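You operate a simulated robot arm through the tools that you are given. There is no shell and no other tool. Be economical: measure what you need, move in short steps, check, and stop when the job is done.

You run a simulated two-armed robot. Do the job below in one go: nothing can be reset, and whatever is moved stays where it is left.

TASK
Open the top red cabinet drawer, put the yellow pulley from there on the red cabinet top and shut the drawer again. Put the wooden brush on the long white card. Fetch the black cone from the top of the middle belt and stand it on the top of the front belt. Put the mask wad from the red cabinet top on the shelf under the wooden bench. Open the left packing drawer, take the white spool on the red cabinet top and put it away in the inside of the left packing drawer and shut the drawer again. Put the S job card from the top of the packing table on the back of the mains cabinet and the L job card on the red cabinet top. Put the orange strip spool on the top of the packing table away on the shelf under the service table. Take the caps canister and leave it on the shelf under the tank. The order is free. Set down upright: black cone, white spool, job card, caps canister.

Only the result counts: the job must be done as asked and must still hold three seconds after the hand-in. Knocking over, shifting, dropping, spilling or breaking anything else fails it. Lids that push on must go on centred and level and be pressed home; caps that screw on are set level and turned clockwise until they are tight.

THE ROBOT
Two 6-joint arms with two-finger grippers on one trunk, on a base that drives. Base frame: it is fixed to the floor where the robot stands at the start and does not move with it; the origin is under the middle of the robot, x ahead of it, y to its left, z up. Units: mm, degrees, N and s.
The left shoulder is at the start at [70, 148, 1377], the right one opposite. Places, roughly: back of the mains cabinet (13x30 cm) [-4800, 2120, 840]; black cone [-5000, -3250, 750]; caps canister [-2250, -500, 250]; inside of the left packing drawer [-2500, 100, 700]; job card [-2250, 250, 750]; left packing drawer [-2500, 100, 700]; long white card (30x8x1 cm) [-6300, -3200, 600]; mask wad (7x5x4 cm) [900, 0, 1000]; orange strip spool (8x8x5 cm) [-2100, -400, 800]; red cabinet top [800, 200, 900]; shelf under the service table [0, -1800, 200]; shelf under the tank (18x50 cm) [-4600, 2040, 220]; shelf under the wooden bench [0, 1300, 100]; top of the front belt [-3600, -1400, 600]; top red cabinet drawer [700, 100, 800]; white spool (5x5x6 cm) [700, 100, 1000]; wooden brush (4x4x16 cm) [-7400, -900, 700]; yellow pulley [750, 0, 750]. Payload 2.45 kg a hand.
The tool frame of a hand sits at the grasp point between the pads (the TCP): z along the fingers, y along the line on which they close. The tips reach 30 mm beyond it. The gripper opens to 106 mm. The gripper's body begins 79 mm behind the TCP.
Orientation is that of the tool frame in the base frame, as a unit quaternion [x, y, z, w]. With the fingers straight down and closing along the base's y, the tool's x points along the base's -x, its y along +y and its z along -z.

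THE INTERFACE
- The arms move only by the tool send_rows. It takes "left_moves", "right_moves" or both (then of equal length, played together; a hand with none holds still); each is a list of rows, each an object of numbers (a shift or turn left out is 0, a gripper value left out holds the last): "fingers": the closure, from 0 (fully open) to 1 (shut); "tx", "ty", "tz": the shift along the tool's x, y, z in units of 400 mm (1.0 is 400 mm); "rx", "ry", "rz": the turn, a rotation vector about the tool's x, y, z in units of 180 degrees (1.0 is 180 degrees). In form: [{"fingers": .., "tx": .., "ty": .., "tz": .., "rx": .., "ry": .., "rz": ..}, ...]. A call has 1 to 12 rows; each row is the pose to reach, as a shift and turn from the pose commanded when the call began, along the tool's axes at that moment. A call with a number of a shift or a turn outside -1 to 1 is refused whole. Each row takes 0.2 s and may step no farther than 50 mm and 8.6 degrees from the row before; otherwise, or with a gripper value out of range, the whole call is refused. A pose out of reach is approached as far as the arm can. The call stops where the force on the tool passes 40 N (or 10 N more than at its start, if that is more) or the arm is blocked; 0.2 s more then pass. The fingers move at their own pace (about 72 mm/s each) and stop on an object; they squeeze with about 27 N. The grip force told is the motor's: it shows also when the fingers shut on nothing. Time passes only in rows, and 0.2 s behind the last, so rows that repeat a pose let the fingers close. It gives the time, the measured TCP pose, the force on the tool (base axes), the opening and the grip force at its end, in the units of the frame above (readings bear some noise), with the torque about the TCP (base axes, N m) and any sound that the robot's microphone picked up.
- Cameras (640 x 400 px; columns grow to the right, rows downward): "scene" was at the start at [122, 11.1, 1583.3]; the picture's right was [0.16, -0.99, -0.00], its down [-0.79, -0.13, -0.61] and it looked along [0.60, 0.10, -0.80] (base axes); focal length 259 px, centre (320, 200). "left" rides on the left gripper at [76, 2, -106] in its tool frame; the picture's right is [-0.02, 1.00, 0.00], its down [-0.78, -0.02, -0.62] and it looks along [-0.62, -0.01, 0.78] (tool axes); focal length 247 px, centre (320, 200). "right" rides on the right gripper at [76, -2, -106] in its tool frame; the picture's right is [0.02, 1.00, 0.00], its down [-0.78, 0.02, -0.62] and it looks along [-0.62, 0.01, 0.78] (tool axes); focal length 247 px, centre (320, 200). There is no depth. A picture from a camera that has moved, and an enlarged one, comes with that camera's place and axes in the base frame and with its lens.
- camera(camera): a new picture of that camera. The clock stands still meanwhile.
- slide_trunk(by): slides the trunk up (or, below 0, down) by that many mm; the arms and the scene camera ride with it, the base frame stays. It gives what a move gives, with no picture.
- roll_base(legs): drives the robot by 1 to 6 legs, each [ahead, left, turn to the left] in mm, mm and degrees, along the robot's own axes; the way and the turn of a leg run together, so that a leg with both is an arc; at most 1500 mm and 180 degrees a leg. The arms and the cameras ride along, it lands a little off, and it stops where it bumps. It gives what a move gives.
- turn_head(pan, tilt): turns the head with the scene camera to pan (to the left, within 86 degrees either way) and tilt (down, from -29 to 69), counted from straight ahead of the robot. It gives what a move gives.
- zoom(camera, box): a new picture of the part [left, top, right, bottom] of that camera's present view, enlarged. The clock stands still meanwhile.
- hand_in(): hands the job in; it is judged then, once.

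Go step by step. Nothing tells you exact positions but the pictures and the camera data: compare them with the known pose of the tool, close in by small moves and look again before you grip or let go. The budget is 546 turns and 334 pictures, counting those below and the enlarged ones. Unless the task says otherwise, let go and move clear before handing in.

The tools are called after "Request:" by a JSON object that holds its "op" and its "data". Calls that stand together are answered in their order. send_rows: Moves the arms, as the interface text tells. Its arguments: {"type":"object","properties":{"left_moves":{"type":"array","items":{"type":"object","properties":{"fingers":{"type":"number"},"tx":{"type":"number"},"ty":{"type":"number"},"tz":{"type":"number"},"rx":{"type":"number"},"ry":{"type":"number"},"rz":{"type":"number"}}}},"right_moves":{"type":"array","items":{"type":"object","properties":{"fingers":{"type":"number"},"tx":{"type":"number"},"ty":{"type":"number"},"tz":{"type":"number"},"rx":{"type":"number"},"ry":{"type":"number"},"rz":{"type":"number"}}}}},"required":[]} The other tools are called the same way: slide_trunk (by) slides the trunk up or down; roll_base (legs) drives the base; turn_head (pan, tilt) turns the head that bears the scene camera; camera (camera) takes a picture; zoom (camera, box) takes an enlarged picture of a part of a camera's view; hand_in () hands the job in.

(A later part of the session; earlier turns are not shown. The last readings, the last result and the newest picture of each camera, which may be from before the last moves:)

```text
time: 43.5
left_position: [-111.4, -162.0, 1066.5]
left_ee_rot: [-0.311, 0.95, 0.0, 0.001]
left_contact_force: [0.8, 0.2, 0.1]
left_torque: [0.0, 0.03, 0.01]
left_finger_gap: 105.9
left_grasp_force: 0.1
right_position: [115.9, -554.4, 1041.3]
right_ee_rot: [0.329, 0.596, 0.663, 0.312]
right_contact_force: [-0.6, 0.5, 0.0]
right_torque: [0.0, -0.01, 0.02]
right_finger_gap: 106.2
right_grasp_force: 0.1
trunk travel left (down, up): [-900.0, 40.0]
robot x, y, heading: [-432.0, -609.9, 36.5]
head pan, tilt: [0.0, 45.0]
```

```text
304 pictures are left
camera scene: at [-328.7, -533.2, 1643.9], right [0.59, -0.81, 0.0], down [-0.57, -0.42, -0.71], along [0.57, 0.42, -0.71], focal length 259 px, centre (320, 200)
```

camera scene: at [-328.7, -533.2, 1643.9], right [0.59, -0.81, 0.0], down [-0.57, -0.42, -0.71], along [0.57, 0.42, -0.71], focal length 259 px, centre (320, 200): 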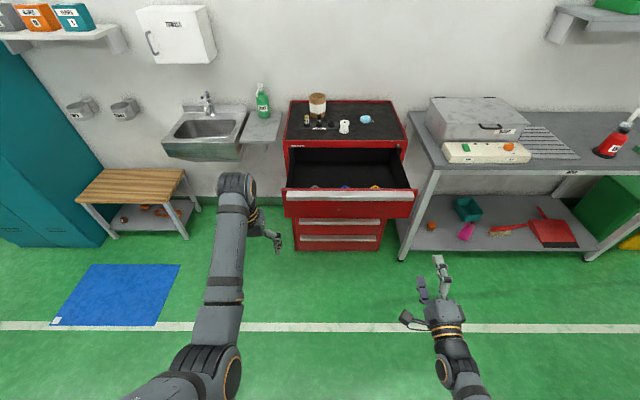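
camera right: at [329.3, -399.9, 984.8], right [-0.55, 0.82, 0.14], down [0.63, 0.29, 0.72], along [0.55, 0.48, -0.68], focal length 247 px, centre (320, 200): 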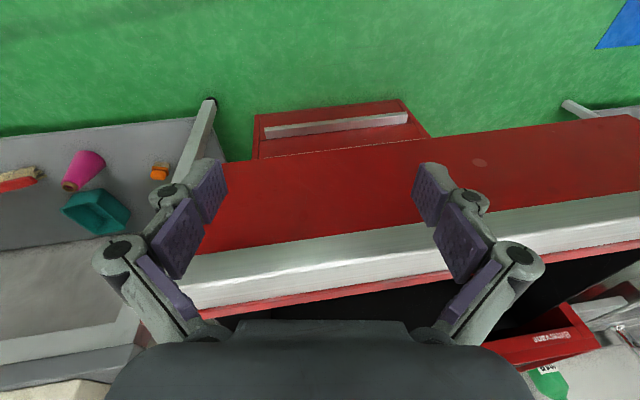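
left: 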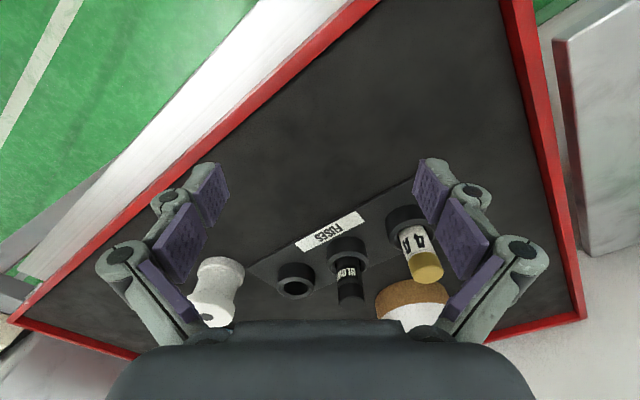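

Request:
{"op": "send_rows", "data": {"right_moves": [{"rx": 0.0278, "ry": 0.0263, "rz": -0.026}, {"rx": 0.0556, "ry": 0.0525, "rz": -0.052}, {"rx": 0.0834, "ry": 0.0788, "rz": -0.078}, {"rx": 0.1112, "ry": 0.1051, "rz": -0.104}, {"rx": 0.139, "ry": 0.1313, "rz": -0.13}, {"rx": 0.1668, "ry": 0.1576, "rz": -0.156}, {"rx": 0.1946, "ry": 0.1839, "rz": -0.182}, {"rx": 0.2224, "ry": 0.2101, "rz": -0.208}]}}

Request:
{"op": "send_rows", "data": {"right_moves": [{"rx": 0.0278, "ry": 0.0263, "rz": -0.026}, {"rx": 0.0556, "ry": 0.0525, "rz": -0.052}, {"rx": 0.0834, "ry": 0.0788, "rz": -0.078}, {"rx": 0.1112, "ry": 0.1051, "rz": -0.104}, {"rx": 0.139, "ry": 0.1313, "rz": -0.13}, {"rx": 0.1668, "ry": 0.1576, "rz": -0.156}, {"rx": 0.1946, "ry": 0.1839, "rz": -0.182}]}}

Request:
{"op": "camera", "data": {"camera": "scene"}}

```text
time: 45.3
left_position: [-109.0, -160.9, 1066.0]
left_ee_rot: [-0.311, 0.95, 0.0, 0.001]
left_contact_force: [0.4, 0.3, 0.4]
left_torque: [-0.02, 0.01, -0.03]
left_finger_gap: 106.3
left_grasp_force: 0.1
right_position: [116.6, -553.3, 1038.9]
right_ee_rot: [-0.014, 0.916, 0.364, 0.17]
right_contact_force: [0.0, 0.4, -0.3]
right_torque: [-0.02, -0.03, 0.0]
right_finger_gap: 105.9
right_grasp_force: 0.1
right hand out of reach, approached as far as the arm can: row 4, 5, 6, 7
trunk travel left (down, up): [-900.0, 40.0]
robot x, y, heading: [-432.7, -608.0, 36.6]
head pan, tilt: [0.0, 45.0]
```

```text
time: 46.9
left_position: [-111.9, -159.7, 1064.4]
left_ee_rot: [-0.311, 0.95, 0.0, 0.001]
left_contact_force: [-0.1, 0.7, -0.3]
left_torque: [-0.01, -0.02, 0.0]
left_finger_gap: 106.1
left_grasp_force: 0.2
right_position: [115.9, -553.2, 1039.7]
right_ee_rot: [-0.312, 0.95, -0.001, -0.002]
right_contact_force: [-0.3, -0.1, -0.2]
right_torque: [-0.03, 0.03, -0.03]
right_finger_gap: 105.8
right_grasp_force: 0.1
trunk travel left (down, up): [-900.0, 40.0]
robot x, y, heading: [-430.6, -609.9, 36.1]
head pan, tilt: [0.0, 45.0]
```

```text
303 pictures are left
camera scene: at [-327.5, -530.6, 1643.7], right [0.59, -0.81, 0.0], down [-0.57, -0.42, -0.71], along [0.57, 0.42, -0.71], focal length 259 px, centre (320, 200)
```

scene: 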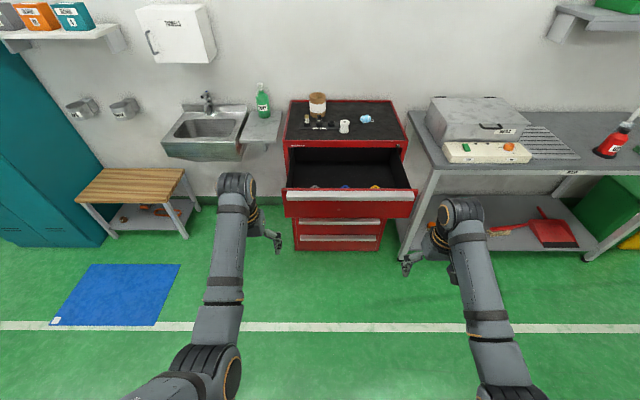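

Recovered. The yellow pulley is near (547, -208, 815). I drive so that the right hand comes above it.

Request:
{"op": "roll_base", "data": {"legs": [[480, 20, 0]]}}

Request:
{"op": "camera", "data": {"camera": "right"}}

Request:
{"op": "camera", "data": {"camera": "scene"}}

```text
time: 49.8
left_position: [265.3, 141.1, 1065.9]
left_ee_rot: [-0.312, 0.95, 0.001, 0.002]
left_contact_force: [-0.7, -0.9, 0.0]
left_torque: [0.02, -0.02, -0.01]
left_finger_gap: 105.8
left_grasp_force: 0.0
right_position: [494.0, -251.6, 1039.9]
right_ee_rot: [-0.312, 0.95, 0.0, -0.001]
right_contact_force: [-0.6, 0.3, 0.4]
right_torque: [-0.02, -0.01, -0.02]
right_finger_gap: 106.1
right_grasp_force: 0.0
trunk travel left (down, up): [-900.0, 40.0]
robot x, y, heading: [-52.8, -308.0, 36.7]
head pan, tilt: [0.0, 45.0]
```

```text
302 pictures are left
camera right: at [433.3, -298.1, 1147.2], right [-0.61, 0.79, 0.0], down [0.62, 0.48, 0.62], along [0.49, 0.38, -0.78], focal length 247 px, centre (320, 200)
```

right: 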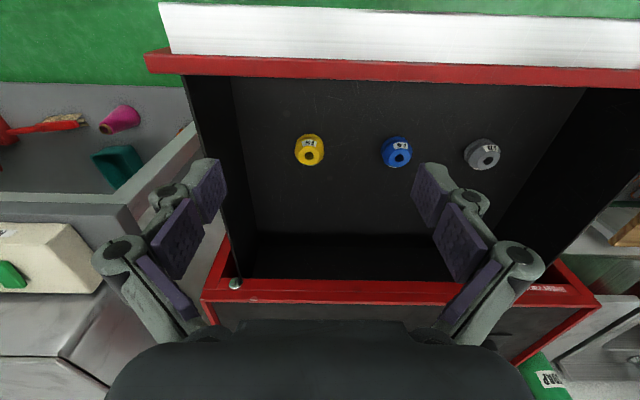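

```text
301 pictures are left
camera scene: at [48.4, -231.2, 1644.0], right [0.59, -0.81, 0.0], down [-0.57, -0.42, -0.71], along [0.57, 0.42, -0.71], focal length 259 px, centre (320, 200)
```

scene: 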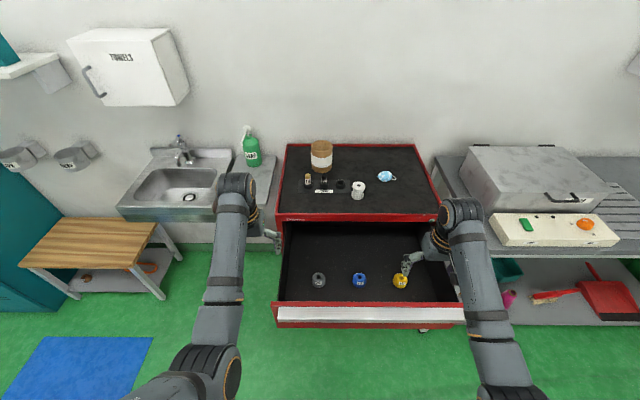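

Request:
{"op": "roll_base", "data": {"legs": [[114, -11, 0]]}}

Request:
{"op": "slide_trunk", "data": {"by": -80}}

Request:
{"op": "camera", "data": {"camera": "right"}}

Request:
{"op": "camera", "data": {"camera": "scene"}}

```text
time: 51.0
left_position: [360.7, 199.4, 1066.6]
left_ee_rot: [-0.312, 0.95, 0.0, 0.002]
left_contact_force: [-0.6, 0.3, 0.1]
left_torque: [0.02, 0.0, 0.02]
left_finger_gap: 106.0
left_grasp_force: 0.1
right_position: [589.4, -192.7, 1040.8]
right_ee_rot: [-0.313, 0.95, 0.0, 0.0]
right_contact_force: [-0.3, -0.4, 0.0]
right_torque: [0.04, -0.05, -0.02]
right_finger_gap: 106.0
right_grasp_force: 0.0
trunk travel left (down, up): [-900.0, 40.0]
robot x, y, heading: [40.5, -251.4, 36.5]
head pan, tilt: [0.0, 45.0]
```

```text
time: 52.2
left_position: [362.4, 199.3, 986.4]
left_ee_rot: [-0.312, 0.95, 0.0, 0.001]
left_contact_force: [-0.4, -0.2, 0.6]
left_torque: [0.04, 0.0, 0.01]
left_finger_gap: 105.8
left_grasp_force: 0.0
right_position: [591.3, -193.1, 958.8]
right_ee_rot: [-0.313, 0.95, 0.001, -0.001]
right_contact_force: [0.3, 0.0, 0.0]
right_torque: [0.01, 0.02, 0.02]
right_finger_gap: 106.3
right_grasp_force: 0.1
trunk travel left (down, up): [-820.0, 120.0]
robot x, y, heading: [41.4, -247.5, 36.2]
head pan, tilt: [0.0, 45.0]
```

```text
300 pictures are left
camera right: at [531.2, -239.3, 1066.9], right [-0.61, 0.79, 0.0], down [0.62, 0.48, 0.62], along [0.49, 0.38, -0.78], focal length 247 px, centre (320, 200)
```

right: 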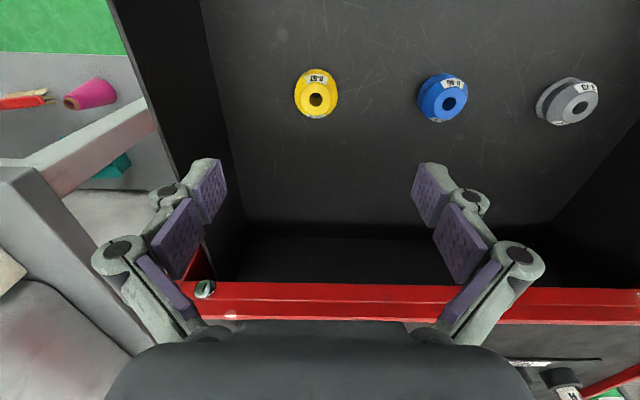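

```text
299 pictures are left
camera scene: at [146.7, -172.2, 1563.9], right [0.59, -0.81, 0.0], down [-0.57, -0.42, -0.71], along [0.57, 0.42, -0.71], focal length 259 px, centre (320, 200)
```

scene: 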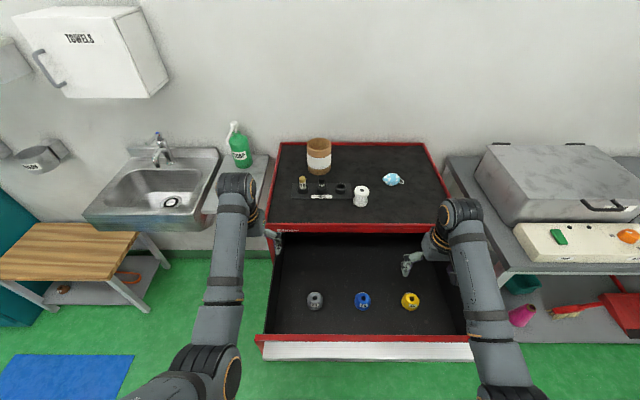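

Request:
{"op": "send_rows", "data": {"right_moves": [{"tz": 0.08, "tx": -0.005}, {"tz": 0.16, "tx": -0.01}, {"tz": 0.24, "tx": -0.01}, {"tz": 0.3, "tx": -0.01}]}}

Request:
{"op": "camera", "data": {"camera": "right"}}

Request:
{"op": "camera", "data": {"camera": "scene"}}

```text
time: 53.2
left_position: [362.6, 198.9, 986.3]
left_ee_rot: [-0.312, 0.95, 0.001, 0.001]
left_contact_force: [0.5, -0.1, -0.2]
left_torque: [-0.02, -0.01, 0.05]
left_finger_gap: 105.9
left_grasp_force: 0.1
right_position: [593.7, -190.2, 838.9]
right_ee_rot: [-0.312, 0.95, 0.0, -0.001]
right_contact_force: [-0.3, -0.8, 0.4]
right_torque: [0.02, -0.01, -0.01]
right_finger_gap: 106.0
right_grasp_force: 0.1
trunk travel left (down, up): [-820.0, 120.0]
robot x, y, heading: [43.2, -250.1, 36.1]
head pan, tilt: [0.0, 45.0]
```

```text
298 pictures are left
camera right: at [534.9, -236.7, 945.7], right [-0.61, 0.79, 0.0], down [0.62, 0.48, 0.62], along [0.49, 0.38, -0.78], focal length 247 px, centre (320, 200)
```

right: 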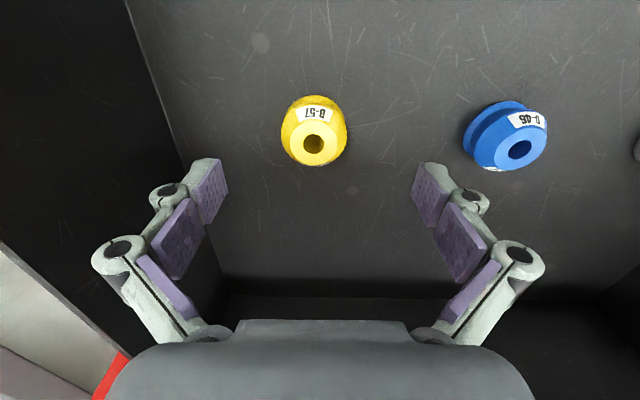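

```text
297 pictures are left
camera scene: at [147.5, -171.8, 1563.8], right [0.59, -0.81, 0.0], down [-0.57, -0.42, -0.71], along [0.57, 0.42, -0.71], focal length 259 px, centre (320, 200)
```

scene: 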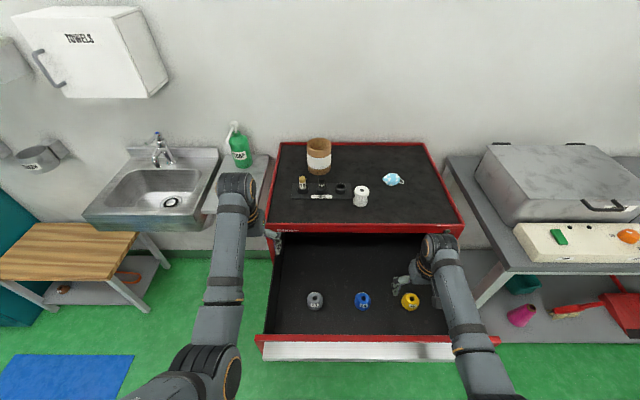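

Request:
{"op": "send_rows", "data": {"right_moves": [{"tz": 0.05, "tx": -0.006, "ty": -0.012}, {"tz": 0.1, "tx": -0.006, "ty": -0.012}, {"tz": 0.13, "tx": -0.006, "ty": -0.012}, {"tz": 0.15, "tx": -0.006, "ty": -0.012}]}}

Request:
{"op": "camera", "data": {"camera": "right"}}

```text
time: 54.2
left_position: [363.1, 198.7, 984.8]
left_ee_rot: [-0.312, 0.95, 0.0, 0.001]
left_contact_force: [0.4, 0.0, -0.3]
left_torque: [0.0, 0.03, -0.01]
left_finger_gap: 105.8
left_grasp_force: 0.0
right_position: [598.9, -193.3, 779.5]
right_ee_rot: [-0.313, 0.95, 0.001, -0.001]
right_contact_force: [-0.5, 0.2, -0.9]
right_torque: [0.01, 0.0, -0.02]
right_finger_gap: 105.8
right_grasp_force: 0.0
trunk travel left (down, up): [-820.0, 120.0]
robot x, y, heading: [42.0, -245.4, 36.3]
head pan, tilt: [0.0, 45.0]
```

```text
296 pictures are left
camera right: at [539.5, -239.8, 886.2], right [-0.61, 0.79, 0.0], down [0.62, 0.48, 0.62], along [0.49, 0.38, -0.78], focal length 247 px, centre (320, 200)
```

right: 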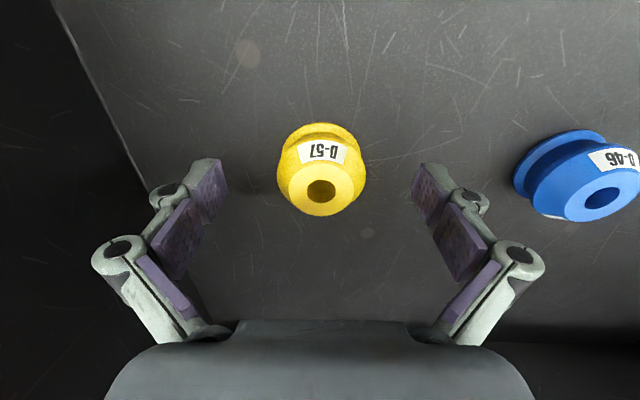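

Request:
{"op": "send_rows", "data": {"right_moves": [{"tz": 0.015, "tx": -0.006}, {"tz": 0.015, "tx": -0.006, "fingers": 1}, {"tz": 0.015, "tx": -0.006, "fingers": 1}, {"tz": 0.015, "tx": -0.006, "fingers": 1}, {"tz": 0.015, "tx": -0.006, "fingers": 1}]}}

Request:
{"op": "camera", "data": {"camera": "right"}}

```text
time: 55.4
left_position: [360.1, 199.7, 987.2]
left_ee_rot: [-0.312, 0.95, 0.0, 0.002]
left_contact_force: [-0.7, -0.5, 0.4]
left_torque: [-0.01, -0.01, 0.0]
left_finger_gap: 106.0
left_grasp_force: 0.1
right_position: [599.8, -191.0, 775.9]
right_ee_rot: [-0.313, 0.95, 0.0, 0.002]
right_contact_force: [2.1, 1.0, 21.2]
right_torque: [0.27, 0.26, -0.03]
right_finger_gap: 49.1
right_grasp_force: 26.5
trunk travel left (down, up): [-820.0, 120.0]
robot x, y, heading: [44.7, -252.1, 36.4]
head pan, tilt: [0.0, 45.0]
```

```text
295 pictures are left
camera right: at [540.5, -237.6, 882.7], right [-0.61, 0.79, 0.0], down [0.62, 0.48, 0.62], along [0.49, 0.38, -0.78], focal length 247 px, centre (320, 200)
```

right: 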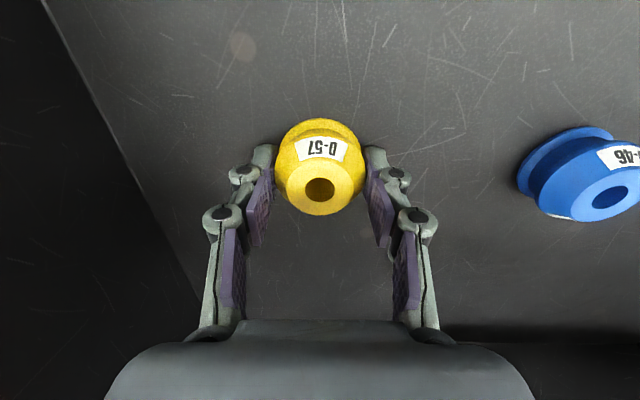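

Request:
{"op": "send_rows", "data": {"right_moves": [{"tz": -0.02}, {"tz": -0.08}, {"tz": -0.16}, {"tz": -0.24}, {"tz": -0.34}, {"tz": -0.44}]}}

Request:
{"op": "slide_trunk", "data": {"by": 110}}

Request:
{"op": "camera", "data": {"camera": "right"}}

Request:
{"op": "camera", "data": {"camera": "scene"}}

```text
time: 56.8
left_position: [362.8, 200.4, 986.1]
left_ee_rot: [-0.312, 0.95, 0.001, 0.001]
left_contact_force: [0.3, -0.2, -0.4]
left_torque: [-0.01, -0.02, 0.02]
left_finger_gap: 106.1
left_grasp_force: 0.1
right_position: [600.5, -190.4, 949.8]
right_ee_rot: [-0.313, 0.95, -0.001, -0.002]
right_contact_force: [0.9, 0.5, -0.3]
right_torque: [0.01, -0.02, 0.02]
right_finger_gap: 48.8
right_grasp_force: 27.1
trunk travel left (down, up): [-820.0, 120.0]
robot x, y, heading: [44.6, -246.5, 36.6]
head pan, tilt: [0.0, 45.0]
```

```text
time: 58.2
left_position: [364.7, 198.9, 1095.8]
left_ee_rot: [-0.311, 0.95, 0.0, 0.0]
left_contact_force: [0.6, 0.1, 0.2]
left_torque: [-0.01, 0.03, -0.01]
left_finger_gap: 106.2
left_grasp_force: 0.0
right_position: [601.8, -191.8, 1059.4]
right_ee_rot: [-0.313, 0.95, 0.0, -0.001]
right_contact_force: [-0.8, -0.3, 0.1]
right_torque: [0.0, -0.02, -0.01]
right_finger_gap: 49.2
right_grasp_force: 26.9
trunk travel left (down, up): [-930.0, 10.0]
robot x, y, heading: [42.4, -250.9, 36.4]
head pan, tilt: [0.0, 45.0]
```

```text
294 pictures are left
camera right: at [541.6, -237.7, 1165.8], right [-0.61, 0.79, 0.0], down [0.62, 0.48, 0.62], along [0.49, 0.38, -0.79], focal length 247 px, centre (320, 200)
```

right: 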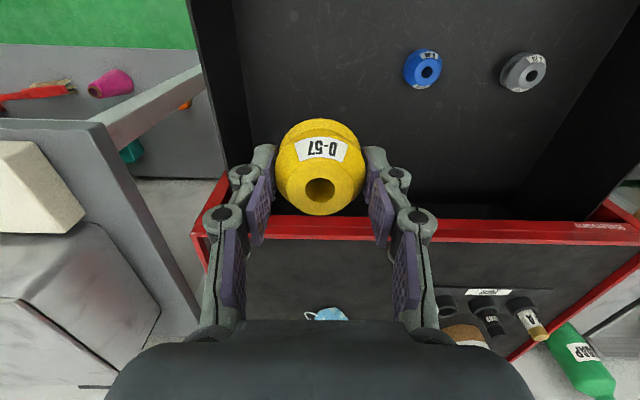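

```text
293 pictures are left
camera scene: at [147.6, -171.8, 1673.7], right [0.59, -0.81, 0.0], down [-0.57, -0.42, -0.71], along [0.57, 0.42, -0.71], focal length 259 px, centre (320, 200)
```

scene: 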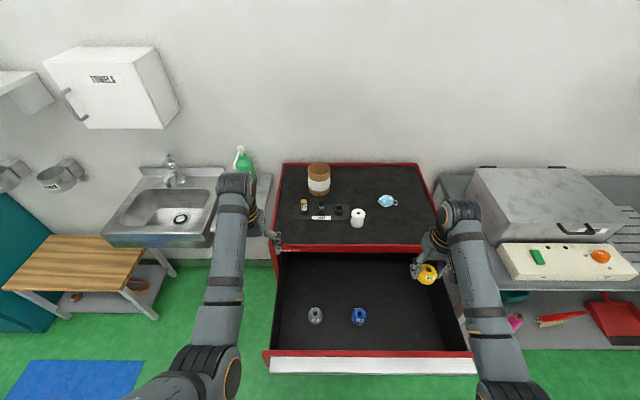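

Pulley held. Next: back off, lower the closed left hand in front of the drawer handle, and push the drawer shut by driving ahead.

Request:
{"op": "roll_base", "data": {"legs": [[-300, 0, 0]]}}

Request:
{"op": "slide_trunk", "data": {"by": -60}}

Request:
{"op": "send_rows", "data": {"left_moves": [{"fingers": 1, "ty": -0.05, "tz": 0.07}, {"ty": -0.1, "tz": 0.14}, {"ty": -0.15, "tz": 0.2}, {"ty": -0.2, "tz": 0.26}, {"ty": -0.2, "tz": 0.32}]}}

Request:
{"op": "camera", "data": {"camera": "left"}}

Request:
{"op": "camera", "data": {"camera": "scene"}}

```text
time: 60.2
left_position: [123.5, 21.8, 1094.6]
left_ee_rot: [-0.311, 0.95, 0.0, 0.0]
left_contact_force: [1.2, -0.3, -0.3]
left_torque: [-0.03, 0.03, 0.02]
left_finger_gap: 106.1
left_grasp_force: 0.1
right_position: [360.8, -369.5, 1057.6]
right_ee_rot: [-0.313, 0.95, -0.001, -0.002]
right_contact_force: [-0.3, 0.6, -1.2]
right_torque: [-0.03, -0.01, 0.01]
right_finger_gap: 49.0
right_grasp_force: 26.9
trunk travel left (down, up): [-930.0, 10.0]
robot x, y, heading: [-202.4, -429.0, 36.1]
head pan, tilt: [0.0, 45.0]
```

```text
time: 61.2
left_position: [122.0, 20.9, 1035.2]
left_ee_rot: [-0.312, 0.95, 0.0, 0.001]
left_contact_force: [-0.3, -0.4, 0.0]
left_torque: [0.01, -0.02, 0.01]
left_finger_gap: 106.0
left_grasp_force: 0.2
right_position: [359.2, -370.1, 998.2]
right_ee_rot: [-0.312, 0.95, 0.0, -0.001]
right_contact_force: [0.5, 0.8, 0.3]
right_torque: [0.01, 0.0, -0.05]
right_finger_gap: 49.0
right_grasp_force: 27.1
trunk travel left (down, up): [-870.0, 70.0]
robot x, y, heading: [-199.9, -426.4, 36.3]
head pan, tilt: [0.0, 45.0]
```

```text
time: 62.6
left_position: [149.7, -5.2, 905.5]
left_ee_rot: [-0.323, 0.946, 0.032, -0.006]
left_contact_force: [-0.6, -0.3, -0.6]
left_torque: [0.03, 0.0, 0.01]
left_finger_gap: 0.0
left_grasp_force: 27.6
right_position: [358.9, -368.4, 997.9]
right_ee_rot: [-0.312, 0.95, 0.0, -0.001]
right_contact_force: [0.3, -0.3, -0.9]
right_torque: [-0.02, 0.01, 0.03]
right_finger_gap: 48.9
right_grasp_force: 27.0
trunk travel left (down, up): [-870.0, 70.0]
robot x, y, heading: [-202.2, -430.6, 36.3]
head pan, tilt: [0.0, 45.0]
stopped in row 5 (left hand): the arm was blocked; the commanded pose is now the measured one
```

```text
292 pictures are left
camera left: at [91.4, -56.1, 1010.1], right [-0.6, 0.8, 0.06], down [0.65, 0.43, 0.63], along [0.47, 0.42, -0.78], focal length 247 px, centre (320, 200)
```

left: 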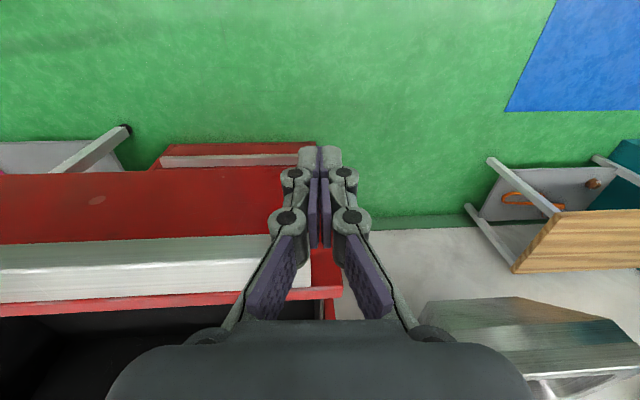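

```text
291 pictures are left
camera scene: at [-94.9, -349.9, 1613.8], right [0.59, -0.81, 0.0], down [-0.57, -0.42, -0.71], along [0.57, 0.42, -0.71], focal length 259 px, centre (320, 200)
```

scene: 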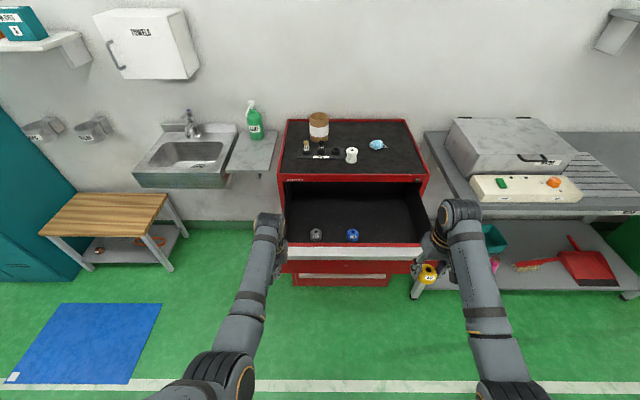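

Request:
{"op": "roll_base", "data": {"legs": [[0, -80, 0]]}}

Request:
{"op": "camera", "data": {"camera": "left"}}

```text
time: 63.7
left_position: [195.1, -66.7, 903.5]
left_ee_rot: [-0.325, 0.945, 0.031, -0.005]
left_contact_force: [-0.1, -0.7, 0.0]
left_torque: [0.01, 0.02, 0.03]
left_finger_gap: 0.0
left_grasp_force: 26.9
right_position: [404.0, -430.8, 999.9]
right_ee_rot: [-0.312, 0.95, -0.002, 0.0]
right_contact_force: [-0.3, -0.2, -0.9]
right_torque: [-0.03, 0.02, -0.02]
right_finger_gap: 49.0
right_grasp_force: 26.8
trunk travel left (down, up): [-870.0, 70.0]
robot x, y, heading: [-154.4, -490.5, 36.3]
head pan, tilt: [0.0, 45.0]
```

```text
290 pictures are left
camera left: at [136.8, -118.5, 1009.6], right [-0.59, 0.8, 0.06], down [0.65, 0.43, 0.63], along [0.48, 0.41, -0.78], focal length 247 px, centre (320, 200)
```

left: 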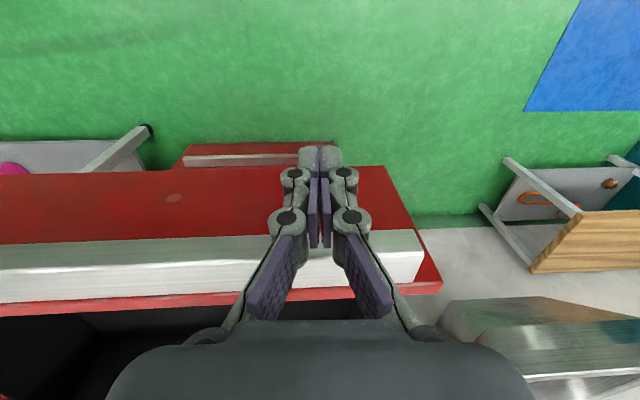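

Request:
{"op": "roll_base", "data": {"legs": [[200, 0, 0]]}}

Request:
{"op": "camera", "data": {"camera": "scene"}}

```text
time: 65.3
left_position: [354.5, 49.1, 906.6]
left_ee_rot: [-0.324, 0.945, 0.032, -0.004]
left_contact_force: [-0.6, -0.8, 0.6]
left_torque: [-0.01, 0.01, -0.03]
left_finger_gap: 0.0
left_grasp_force: 27.4
right_position: [565.5, -316.0, 999.8]
right_ee_rot: [-0.313, 0.95, 0.0, 0.0]
right_contact_force: [-0.2, 0.2, -0.3]
right_torque: [0.01, -0.03, -0.02]
right_finger_gap: 49.1
right_grasp_force: 26.8
trunk travel left (down, up): [-870.0, 70.0]
robot x, y, heading: [3.1, -374.4, 36.4]
head pan, tilt: [0.0, 45.0]
```

```text
289 pictures are left
camera scene: at [109.7, -297.6, 1614.1], right [0.59, -0.81, 0.0], down [-0.57, -0.42, -0.71], along [0.57, 0.42, -0.71], focal length 259 px, centre (320, 200)
```

scene: 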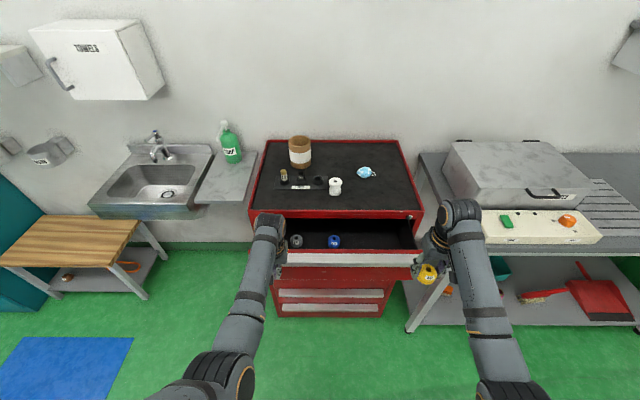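

Request:
{"op": "roll_base", "data": {"legs": [[165, 0, 0]]}}

Request:
{"op": "camera", "data": {"camera": "scene"}}

Request:
{"op": "camera", "data": {"camera": "left"}}

```text
time: 66.7
left_position: [485.4, 146.5, 905.2]
left_ee_rot: [-0.325, 0.945, 0.033, -0.005]
left_contact_force: [-10.1, -6.0, 0.7]
left_torque: [-0.09, 0.22, -0.09]
left_finger_gap: 0.0
left_grasp_force: 28.1
right_position: [696.8, -218.1, 1000.2]
right_ee_rot: [-0.313, 0.95, 0.0, -0.001]
right_contact_force: [0.2, 0.5, 0.4]
right_torque: [0.02, 0.02, 0.0]
right_finger_gap: 48.9
right_grasp_force: 26.7
trunk travel left (down, up): [-870.0, 70.0]
robot x, y, heading: [142.0, -272.1, 36.4]
head pan, tilt: [0.0, 45.0]
```

```text
288 pictures are left
camera scene: at [241.6, -200.5, 1614.1], right [0.59, -0.8, 0.0], down [-0.57, -0.42, -0.71], along [0.57, 0.42, -0.71], focal length 259 px, centre (320, 200)
```

scene: 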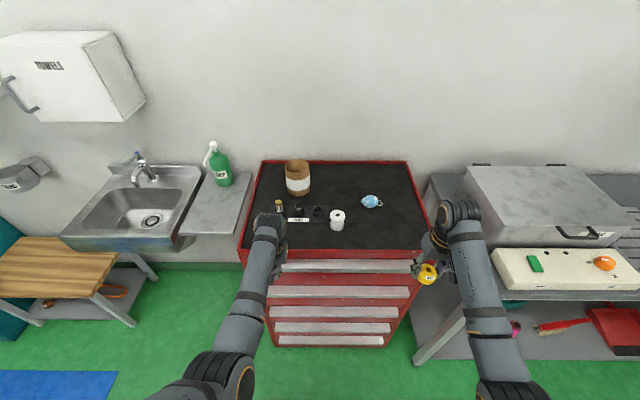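

```text
287 pictures are left
camera left: at [427.7, 94.5, 1010.8], right [-0.6, 0.8, 0.07], down [0.65, 0.43, 0.63], along [0.47, 0.42, -0.78], focal length 247 px, centre (320, 200)
```

left: 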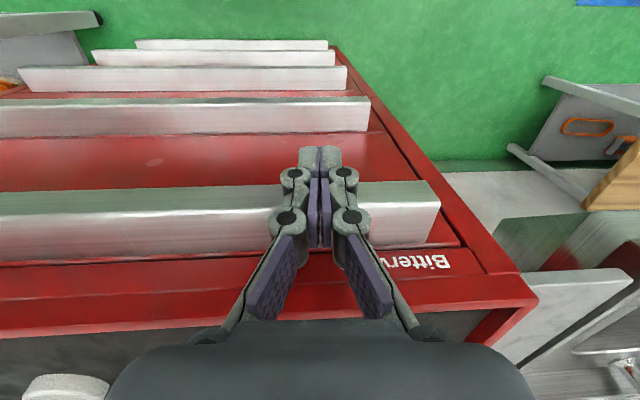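

Request:
{"op": "roll_base", "data": {"legs": [[15, 0, 0]]}}

Request:
{"op": "zoom", "data": {"camera": "left", "box": [200, 120, 540, 340]}}

```text
time: 67.5
left_position: [486.1, 147.6, 902.8]
left_ee_rot: [-0.326, 0.945, 0.03, -0.02]
left_contact_force: [-13.7, -11.0, 7.3]
left_torque: [0.03, -0.12, -0.1]
left_finger_gap: 0.0
left_grasp_force: 28.1
right_position: [703.3, -212.7, 999.9]
right_ee_rot: [-0.315, 0.949, 0.001, 0.0]
right_contact_force: [0.9, 0.5, -1.2]
right_torque: [-0.01, 0.02, 0.03]
right_finger_gap: 49.1
right_grasp_force: 27.1
trunk travel left (down, up): [-870.0, 70.0]
robot x, y, heading: [141.5, -272.5, 36.5]
head pan, tilt: [0.0, 45.0]
stopped in leg 1: the force on the tool passed its limit at 48 N (the readings are from after the stop); the commanded pose is now the measured one
```

```text
1.82 times, centred on (370, 230) of left
camera zoom: at [430.4, 96.8, 1009.3], right [-0.6, 0.8, 0.07], down [0.66, 0.44, 0.6], along [0.45, 0.4, -0.79], focal length 449 px, centre (229, 146)
```

zoom: 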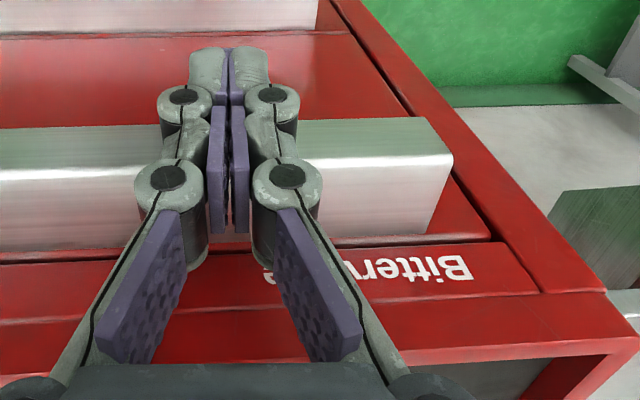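

Drawer is shut. I back off a little, raise the left hand and trunk, then bring the pulley over the front right of the cabinet top.

Request:
{"op": "roll_base", "data": {"legs": [[-60, 0, 0]]}}

Request:
{"op": "send_rows", "data": {"left_moves": [{"tz": -0.08, "tx": 0.02, "fingers": 0}, {"tz": -0.16, "tx": 0.04, "ty": 0.05}, {"tz": -0.24, "tx": 0.06, "ty": 0.1}, {"tz": -0.32, "tx": 0.08, "ty": 0.15}]}}

Request:
{"op": "slide_trunk", "data": {"by": 65}}

Request:
{"op": "camera", "data": {"camera": "scene"}}

```text
time: 68.5
left_position: [444.3, 117.8, 898.1]
left_ee_rot: [-0.325, 0.945, 0.029, -0.021]
left_contact_force: [1.6, 0.1, 0.5]
left_torque: [-0.02, 0.04, 0.0]
left_finger_gap: 0.4
left_grasp_force: 28.2
right_position: [662.4, -243.8, 995.8]
right_ee_rot: [-0.314, 0.949, -0.002, -0.003]
right_contact_force: [1.1, 0.7, -1.3]
right_torque: [-0.01, 0.03, 0.02]
right_finger_gap: 48.8
right_grasp_force: 26.7
trunk travel left (down, up): [-870.0, 70.0]
robot x, y, heading: [102.3, -306.0, 36.7]
head pan, tilt: [0.0, 45.0]
```

```text
time: 69.5
left_position: [391.2, 137.9, 1020.3]
left_ee_rot: [-0.324, 0.945, 0.029, -0.018]
left_contact_force: [-0.1, 0.8, 0.1]
left_torque: [-0.01, 0.0, 0.02]
left_finger_gap: 106.0
left_grasp_force: 0.0
left hand out of reach, approached as far as the arm can: row 4
right_position: [657.6, -246.0, 999.2]
right_ee_rot: [-0.315, 0.949, 0.0, 0.0]
right_contact_force: [0.3, 0.4, -1.2]
right_torque: [-0.01, -0.01, -0.01]
right_finger_gap: 49.2
right_grasp_force: 26.6
trunk travel left (down, up): [-870.0, 70.0]
robot x, y, heading: [98.7, -308.8, 36.2]
head pan, tilt: [0.0, 45.0]
```

```text
time: 70.6
left_position: [392.1, 137.6, 1085.8]
left_ee_rot: [-0.325, 0.945, 0.03, -0.017]
left_contact_force: [-0.3, -0.2, 0.0]
left_torque: [0.0, 0.01, 0.0]
left_finger_gap: 106.0
left_grasp_force: 0.1
right_position: [657.7, -246.9, 1064.6]
right_ee_rot: [-0.315, 0.949, 0.0, -0.001]
right_contact_force: [0.5, -0.1, -1.2]
right_torque: [0.01, -0.02, 0.03]
right_finger_gap: 49.3
right_grasp_force: 26.7
trunk travel left (down, up): [-935.0, 5.0]
robot x, y, heading: [100.7, -306.5, 36.3]
head pan, tilt: [0.0, 45.0]
```

```text
285 pictures are left
camera scene: at [204.0, -228.6, 1678.8], right [0.59, -0.8, 0.0], down [-0.57, -0.42, -0.71], along [0.57, 0.42, -0.71], focal length 259 px, centre (320, 200)
```

scene: 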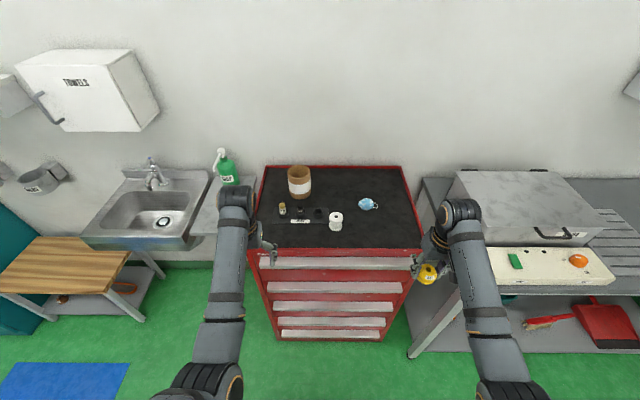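

Request:
{"op": "roll_base", "data": {"legs": [[245, 22, 0]]}}

Request:
{"op": "camera", "data": {"camera": "right"}}

Request:
{"op": "camera", "data": {"camera": "scene"}}

```text
time: 72.3
left_position: [572.2, 299.3, 1087.7]
left_ee_rot: [-0.325, 0.945, 0.031, -0.016]
left_contact_force: [-0.6, -0.6, -0.2]
left_torque: [-0.03, -0.03, 0.02]
left_finger_gap: 105.8
left_grasp_force: 0.0
right_position: [838.2, -84.6, 1065.2]
right_ee_rot: [-0.314, 0.949, 0.0, 0.001]
right_contact_force: [0.8, 0.8, -0.1]
right_torque: [0.01, -0.04, 0.0]
right_finger_gap: 49.1
right_grasp_force: 27.9
trunk travel left (down, up): [-935.0, 5.0]
robot x, y, heading: [283.7, -142.4, 36.1]
head pan, tilt: [0.0, 45.0]
```

```text
284 pictures are left
camera right: at [778.2, -132.3, 1171.8], right [-0.61, 0.79, 0.0], down [0.62, 0.48, 0.62], along [0.49, 0.38, -0.78], focal length 247 px, centre (320, 200)
```

right: 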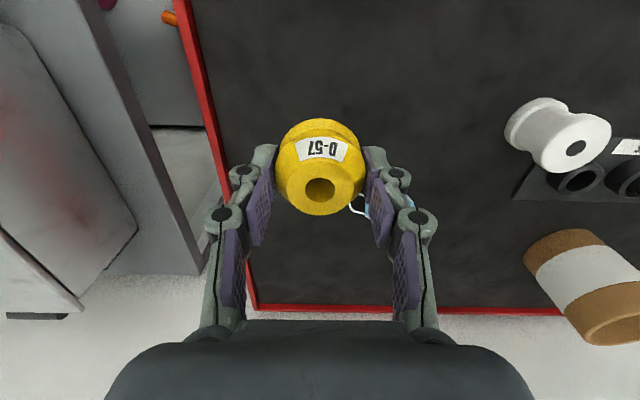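

```text
283 pictures are left
camera scene: at [383.2, -68.5, 1679.1], right [0.6, -0.8, 0.0], down [-0.57, -0.42, -0.71], along [0.57, 0.42, -0.71], focal length 259 px, centre (320, 200)
```

scene: 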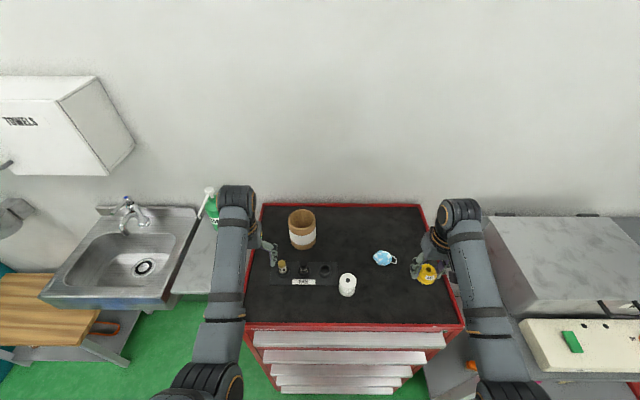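

Request:
{"op": "send_rows", "data": {"right_moves": [{"tz": 0.08}, {"tz": 0.16}, {"tz": 0.19}]}}

Request:
{"op": "send_rows", "data": {"right_moves": [{"tz": 0.01}, {"tz": 0.02}, {"tz": 0.03}]}}

Request:
{"op": "zoom", "data": {"camera": "scene", "box": [300, 200, 500, 325]}}

```text
time: 73.2
left_position: [572.4, 301.5, 1084.6]
left_ee_rot: [-0.327, 0.944, 0.03, -0.018]
left_contact_force: [0.3, -0.3, -0.4]
left_torque: [-0.02, -0.01, 0.01]
left_finger_gap: 106.0
left_grasp_force: 0.1
right_position: [840.2, -83.1, 986.3]
right_ee_rot: [-0.315, 0.949, -0.001, -0.002]
right_contact_force: [0.5, 0.6, -1.8]
right_torque: [-0.03, 0.01, 0.02]
right_finger_gap: 49.1
right_grasp_force: 27.3
trunk travel left (down, up): [-935.0, 5.0]
robot x, y, heading: [279.4, -145.9, 36.6]
head pan, tilt: [0.0, 45.0]
```

```text
time: 74.0
left_position: [573.4, 300.8, 1085.1]
left_ee_rot: [-0.325, 0.945, 0.03, -0.018]
left_contact_force: [1.4, 0.6, 0.8]
left_torque: [0.0, 0.0, -0.01]
left_finger_gap: 106.1
left_grasp_force: 0.0
right_position: [838.8, -84.1, 976.6]
right_ee_rot: [-0.315, 0.949, 0.0, 0.0]
right_contact_force: [-0.1, -0.1, -0.8]
right_torque: [0.03, 0.02, -0.02]
right_finger_gap: 48.9
right_grasp_force: 26.9
trunk travel left (down, up): [-935.0, 5.0]
robot x, y, heading: [280.6, -142.7, 36.5]
head pan, tilt: [0.0, 45.0]
```

```text
3.20 times, centred on (400, 262) of scene
camera zoom: at [385.7, -66.4, 1678.8], right [0.6, -0.8, 0.0], down [-0.57, -0.42, -0.71], along [0.57, 0.42, -0.71], focal length 829 px, centre (64, 0)
```

zoom: 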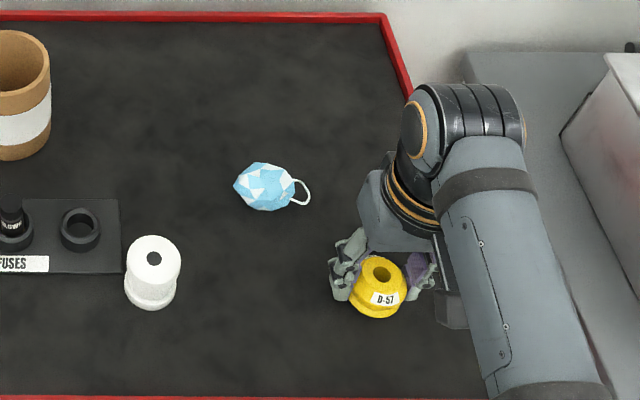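

Request:
{"op": "send_rows", "data": {"right_moves": [{"tz": 0.01}, {"tz": 0.02}, {"tz": 0.03}, {"tz": 0.035}]}}

Request:
{"op": "send_rows", "data": {"right_moves": [{"tz": 0.005}, {"tz": 0.01}, {"tz": 0.015}]}}

```text
time: 75.0
left_position: [570.4, 298.7, 1086.9]
left_ee_rot: [-0.325, 0.945, 0.03, -0.015]
left_contact_force: [0.1, 0.4, 1.0]
left_torque: [0.03, 0.0, 0.03]
left_finger_gap: 106.4
left_grasp_force: 0.1
right_position: [838.5, -83.2, 970.0]
right_ee_rot: [-0.315, 0.949, 0.001, 0.007]
right_contact_force: [-9.2, -5.4, 20.6]
right_torque: [0.0, 0.73, 0.2]
right_finger_gap: 49.3
right_grasp_force: 27.0
trunk travel left (down, up): [-935.0, 5.0]
robot x, y, heading: [280.6, -146.5, 36.7]
head pan, tilt: [0.0, 45.0]
stopped in row 4 (right hand): the force on the tool passed its limit at 41 N (the readings are from after the stop); the commanded pose is now the measured one
```

```text
time: 75.6
left_position: [568.8, 299.1, 1087.4]
left_ee_rot: [-0.326, 0.945, 0.029, -0.017]
left_contact_force: [0.8, 0.1, -0.2]
left_torque: [0.02, 0.05, -0.01]
left_finger_gap: 105.7
left_grasp_force: 0.0
right_position: [840.2, -83.7, 968.9]
right_ee_rot: [-0.315, 0.949, 0.001, 0.008]
right_contact_force: [-12.0, -5.5, 26.4]
right_torque: [0.19, 0.99, 0.33]
right_finger_gap: 49.2
right_grasp_force: 26.5
trunk travel left (down, up): [-935.0, 5.0]
robot x, y, heading: [281.7, -142.8, 36.4]
head pan, tilt: [0.0, 45.0]
stopped in row 2 (right hand): the force on the tool passed its limit at 42 N (the readings are from after the stop); the commanded pose is now the measured one
```

Contact with the cabinet top; release and lift.

Request:
{"op": "send_rows", "data": {"right_moves": [{"tz": -0.004}, {"tz": -0.004, "fingers": 0.5}, {"tz": -0.004, "fingers": 0}, {"tz": -0.004, "fingers": 0}, {"tz": -0.004, "fingers": 0}, {"tz": -0.08}, {"tz": -0.16}, {"tz": -0.24}]}}

Request:
{"op": "camera", "data": {"camera": "right"}}

Request:
{"op": "zoom", "data": {"camera": "scene", "box": [240, 180, 480, 330]}}

```text
time: 77.4
left_position: [573.1, 298.8, 1085.3]
left_ee_rot: [-0.325, 0.945, 0.03, -0.016]
left_contact_force: [-0.6, -0.3, 0.2]
left_torque: [-0.03, 0.0, 0.0]
left_finger_gap: 106.2
left_grasp_force: 0.0
right_position: [842.3, -82.4, 1060.0]
right_ee_rot: [-0.314, 0.949, 0.0, 0.007]
right_contact_force: [0.4, -0.3, 0.2]
right_torque: [0.0, 0.0, 0.01]
right_finger_gap: 106.1
right_grasp_force: 0.1
trunk travel left (down, up): [-935.0, 5.0]
robot x, y, heading: [282.3, -146.8, 36.4]
head pan, tilt: [0.0, 45.0]
```

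```text
281 pictures are left
camera right: at [781.9, -130.0, 1166.9], right [-0.61, 0.79, 0.0], down [0.61, 0.48, 0.63], along [0.5, 0.39, -0.78], focal length 247 px, centre (320, 200)
```

right: 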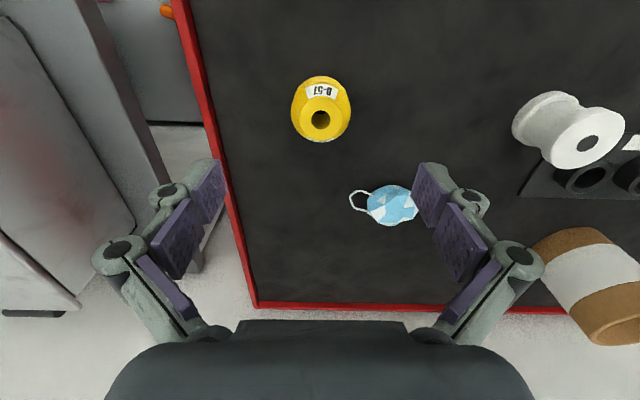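

```text
2.67 times, centred on (360, 255) of scene
camera zoom: at [385.1, -66.6, 1678.8], right [0.59, -0.8, 0.0], down [-0.57, -0.42, -0.71], along [0.57, 0.42, -0.71], focal length 691 px, centre (213, 53)
```

zoom: 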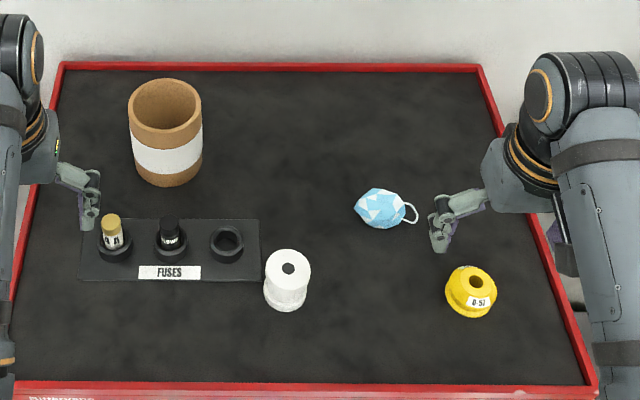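

Pulley stands well. Next the mask with the right hand, at about (876, 45).

Request:
{"op": "roll_base", "data": {"legs": [[102, 0, 0]]}}

Request:
{"op": "send_rows", "data": {"right_moves": [{"ty": 0.1}, {"ty": 0.2}]}}

Request:
{"op": "camera", "data": {"camera": "right"}}

```text
time: 78.5
left_position: [652.1, 359.1, 1087.4]
left_ee_rot: [-0.325, 0.945, 0.03, -0.016]
left_contact_force: [-0.1, 0.0, 0.1]
left_torque: [0.01, -0.01, 0.02]
left_finger_gap: 106.1
left_grasp_force: 0.0
right_position: [921.4, -25.1, 1062.1]
right_ee_rot: [-0.315, 0.949, 0.0, 0.009]
right_contact_force: [0.5, 0.8, 0.1]
right_torque: [0.01, -0.01, 0.0]
right_finger_gap: 105.9
right_grasp_force: 0.0
trunk travel left (down, up): [-935.0, 5.0]
robot x, y, heading: [363.6, -84.0, 36.6]
head pan, tilt: [0.0, 45.0]
```

```text
time: 79.1
left_position: [650.5, 360.9, 1086.7]
left_ee_rot: [-0.325, 0.945, 0.03, -0.016]
left_contact_force: [-0.5, 0.5, -0.8]
left_torque: [-0.03, -0.06, -0.01]
left_finger_gap: 106.1
left_grasp_force: 0.0
right_position: [873.2, 44.4, 1061.2]
right_ee_rot: [-0.314, 0.949, -0.001, 0.007]
right_contact_force: [-0.3, -0.2, -0.3]
right_torque: [-0.02, -0.07, 0.05]
right_finger_gap: 106.2
right_grasp_force: 0.1
trunk travel left (down, up): [-935.0, 5.0]
robot x, y, heading: [360.6, -84.0, 36.6]
head pan, tilt: [0.0, 45.0]
```

```text
279 pictures are left
camera right: at [811.5, -4.6, 1167.5], right [-0.61, 0.79, -0.01], down [0.61, 0.48, 0.63], along [0.5, 0.39, -0.77], focal length 247 px, centre (320, 200)
```

right: 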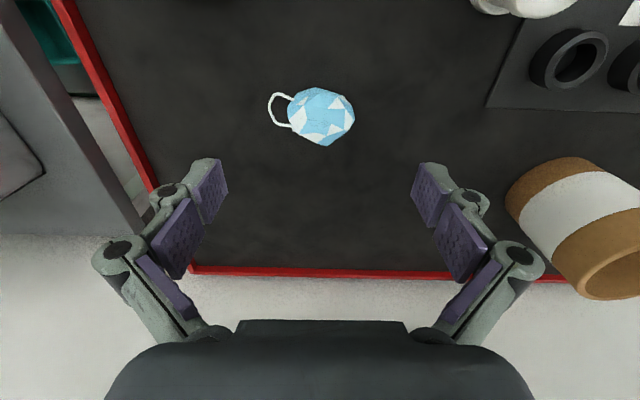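

Request:
{"op": "send_rows", "data": {"right_moves": [{"tz": 0.08}, {"tz": 0.15}, {"tz": 0.2, "tx": -0.007}, {"tz": 0.22, "tx": -0.007}]}}

Request:
{"op": "camera", "data": {"camera": "right"}}

```text
time: 80.1
left_position: [655.2, 360.8, 1086.6]
left_ee_rot: [-0.325, 0.945, 0.03, -0.017]
left_contact_force: [0.0, -0.1, -0.1]
left_torque: [-0.02, 0.0, -0.01]
left_finger_gap: 105.8
left_grasp_force: 0.1
right_position: [881.0, 43.4, 971.5]
right_ee_rot: [-0.315, 0.949, 0.001, 0.007]
right_contact_force: [-0.2, -0.4, -0.1]
right_torque: [-0.01, -0.04, 0.03]
right_finger_gap: 105.8
right_grasp_force: 0.0
trunk travel left (down, up): [-935.0, 5.0]
robot x, y, heading: [364.7, -84.2, 36.8]
head pan, tilt: [0.0, 45.0]
```

```text
278 pictures are left
camera right: at [819.4, -4.0, 1078.1], right [-0.61, 0.79, 0.0], down [0.61, 0.48, 0.63], along [0.5, 0.39, -0.78], focal length 247 px, centre (320, 200)
```

right: 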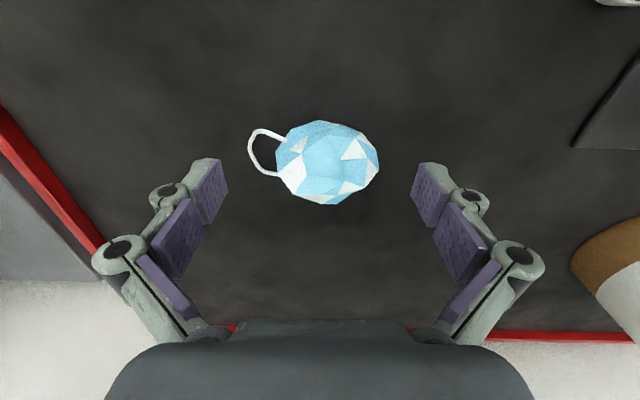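

Request:
{"op": "send_rows", "data": {"right_moves": [{"tz": 0.008, "ty": 0.008}, {"tz": 0.008, "ty": 0.008, "fingers": 1}, {"tz": 0.008, "ty": 0.008, "fingers": 1}, {"tz": 0.008, "ty": 0.008, "fingers": 1}, {"tz": 0.008, "ty": 0.008, "fingers": 1}]}}

Request:
{"op": "send_rows", "data": {"right_moves": [{"tz": -0.02}, {"tz": -0.08}, {"tz": -0.16}, {"tz": -0.23}]}}

Request:
{"op": "camera", "data": {"camera": "right"}}

```text
time: 81.3
left_position: [654.1, 360.0, 1085.3]
left_ee_rot: [-0.325, 0.945, 0.029, -0.018]
left_contact_force: [0.2, -0.1, 0.4]
left_torque: [-0.02, 0.01, -0.02]
left_finger_gap: 106.1
left_grasp_force: 0.0
right_position: [878.0, 46.5, 969.9]
right_ee_rot: [-0.314, 0.949, 0.001, 0.008]
right_contact_force: [-0.5, 0.5, 1.7]
right_torque: [0.02, 0.05, 0.0]
right_finger_gap: 52.6
right_grasp_force: 26.8
trunk travel left (down, up): [-935.0, 5.0]
robot x, y, heading: [362.7, -84.1, 36.5]
head pan, tilt: [0.0, 45.0]
```

```text
time: 82.3
left_position: [654.2, 360.9, 1085.6]
left_ee_rot: [-0.325, 0.945, 0.03, -0.018]
left_contact_force: [1.2, 0.2, -0.4]
left_torque: [0.02, 0.02, -0.01]
left_finger_gap: 105.9
left_grasp_force: 0.1
right_position: [876.9, 46.4, 1061.3]
right_ee_rot: [-0.314, 0.949, 0.0, 0.006]
right_contact_force: [-0.2, 0.6, -0.5]
right_torque: [-0.01, 0.03, -0.02]
right_finger_gap: 51.7
right_grasp_force: 27.2
trunk travel left (down, up): [-935.0, 5.0]
robot x, y, heading: [360.2, -81.2, 36.4]
head pan, tilt: [0.0, 45.0]
```

```text
277 pictures are left
camera right: at [816.0, -1.9, 1166.9], right [-0.61, 0.79, 0.0], down [0.61, 0.48, 0.63], along [0.5, 0.39, -0.78], focal length 247 px, centre (320, 200)
```

right: 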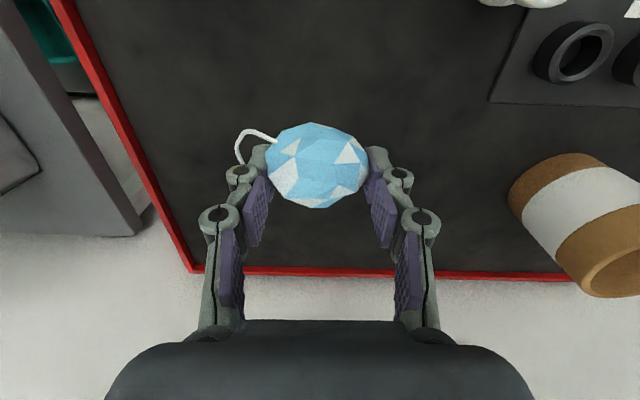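

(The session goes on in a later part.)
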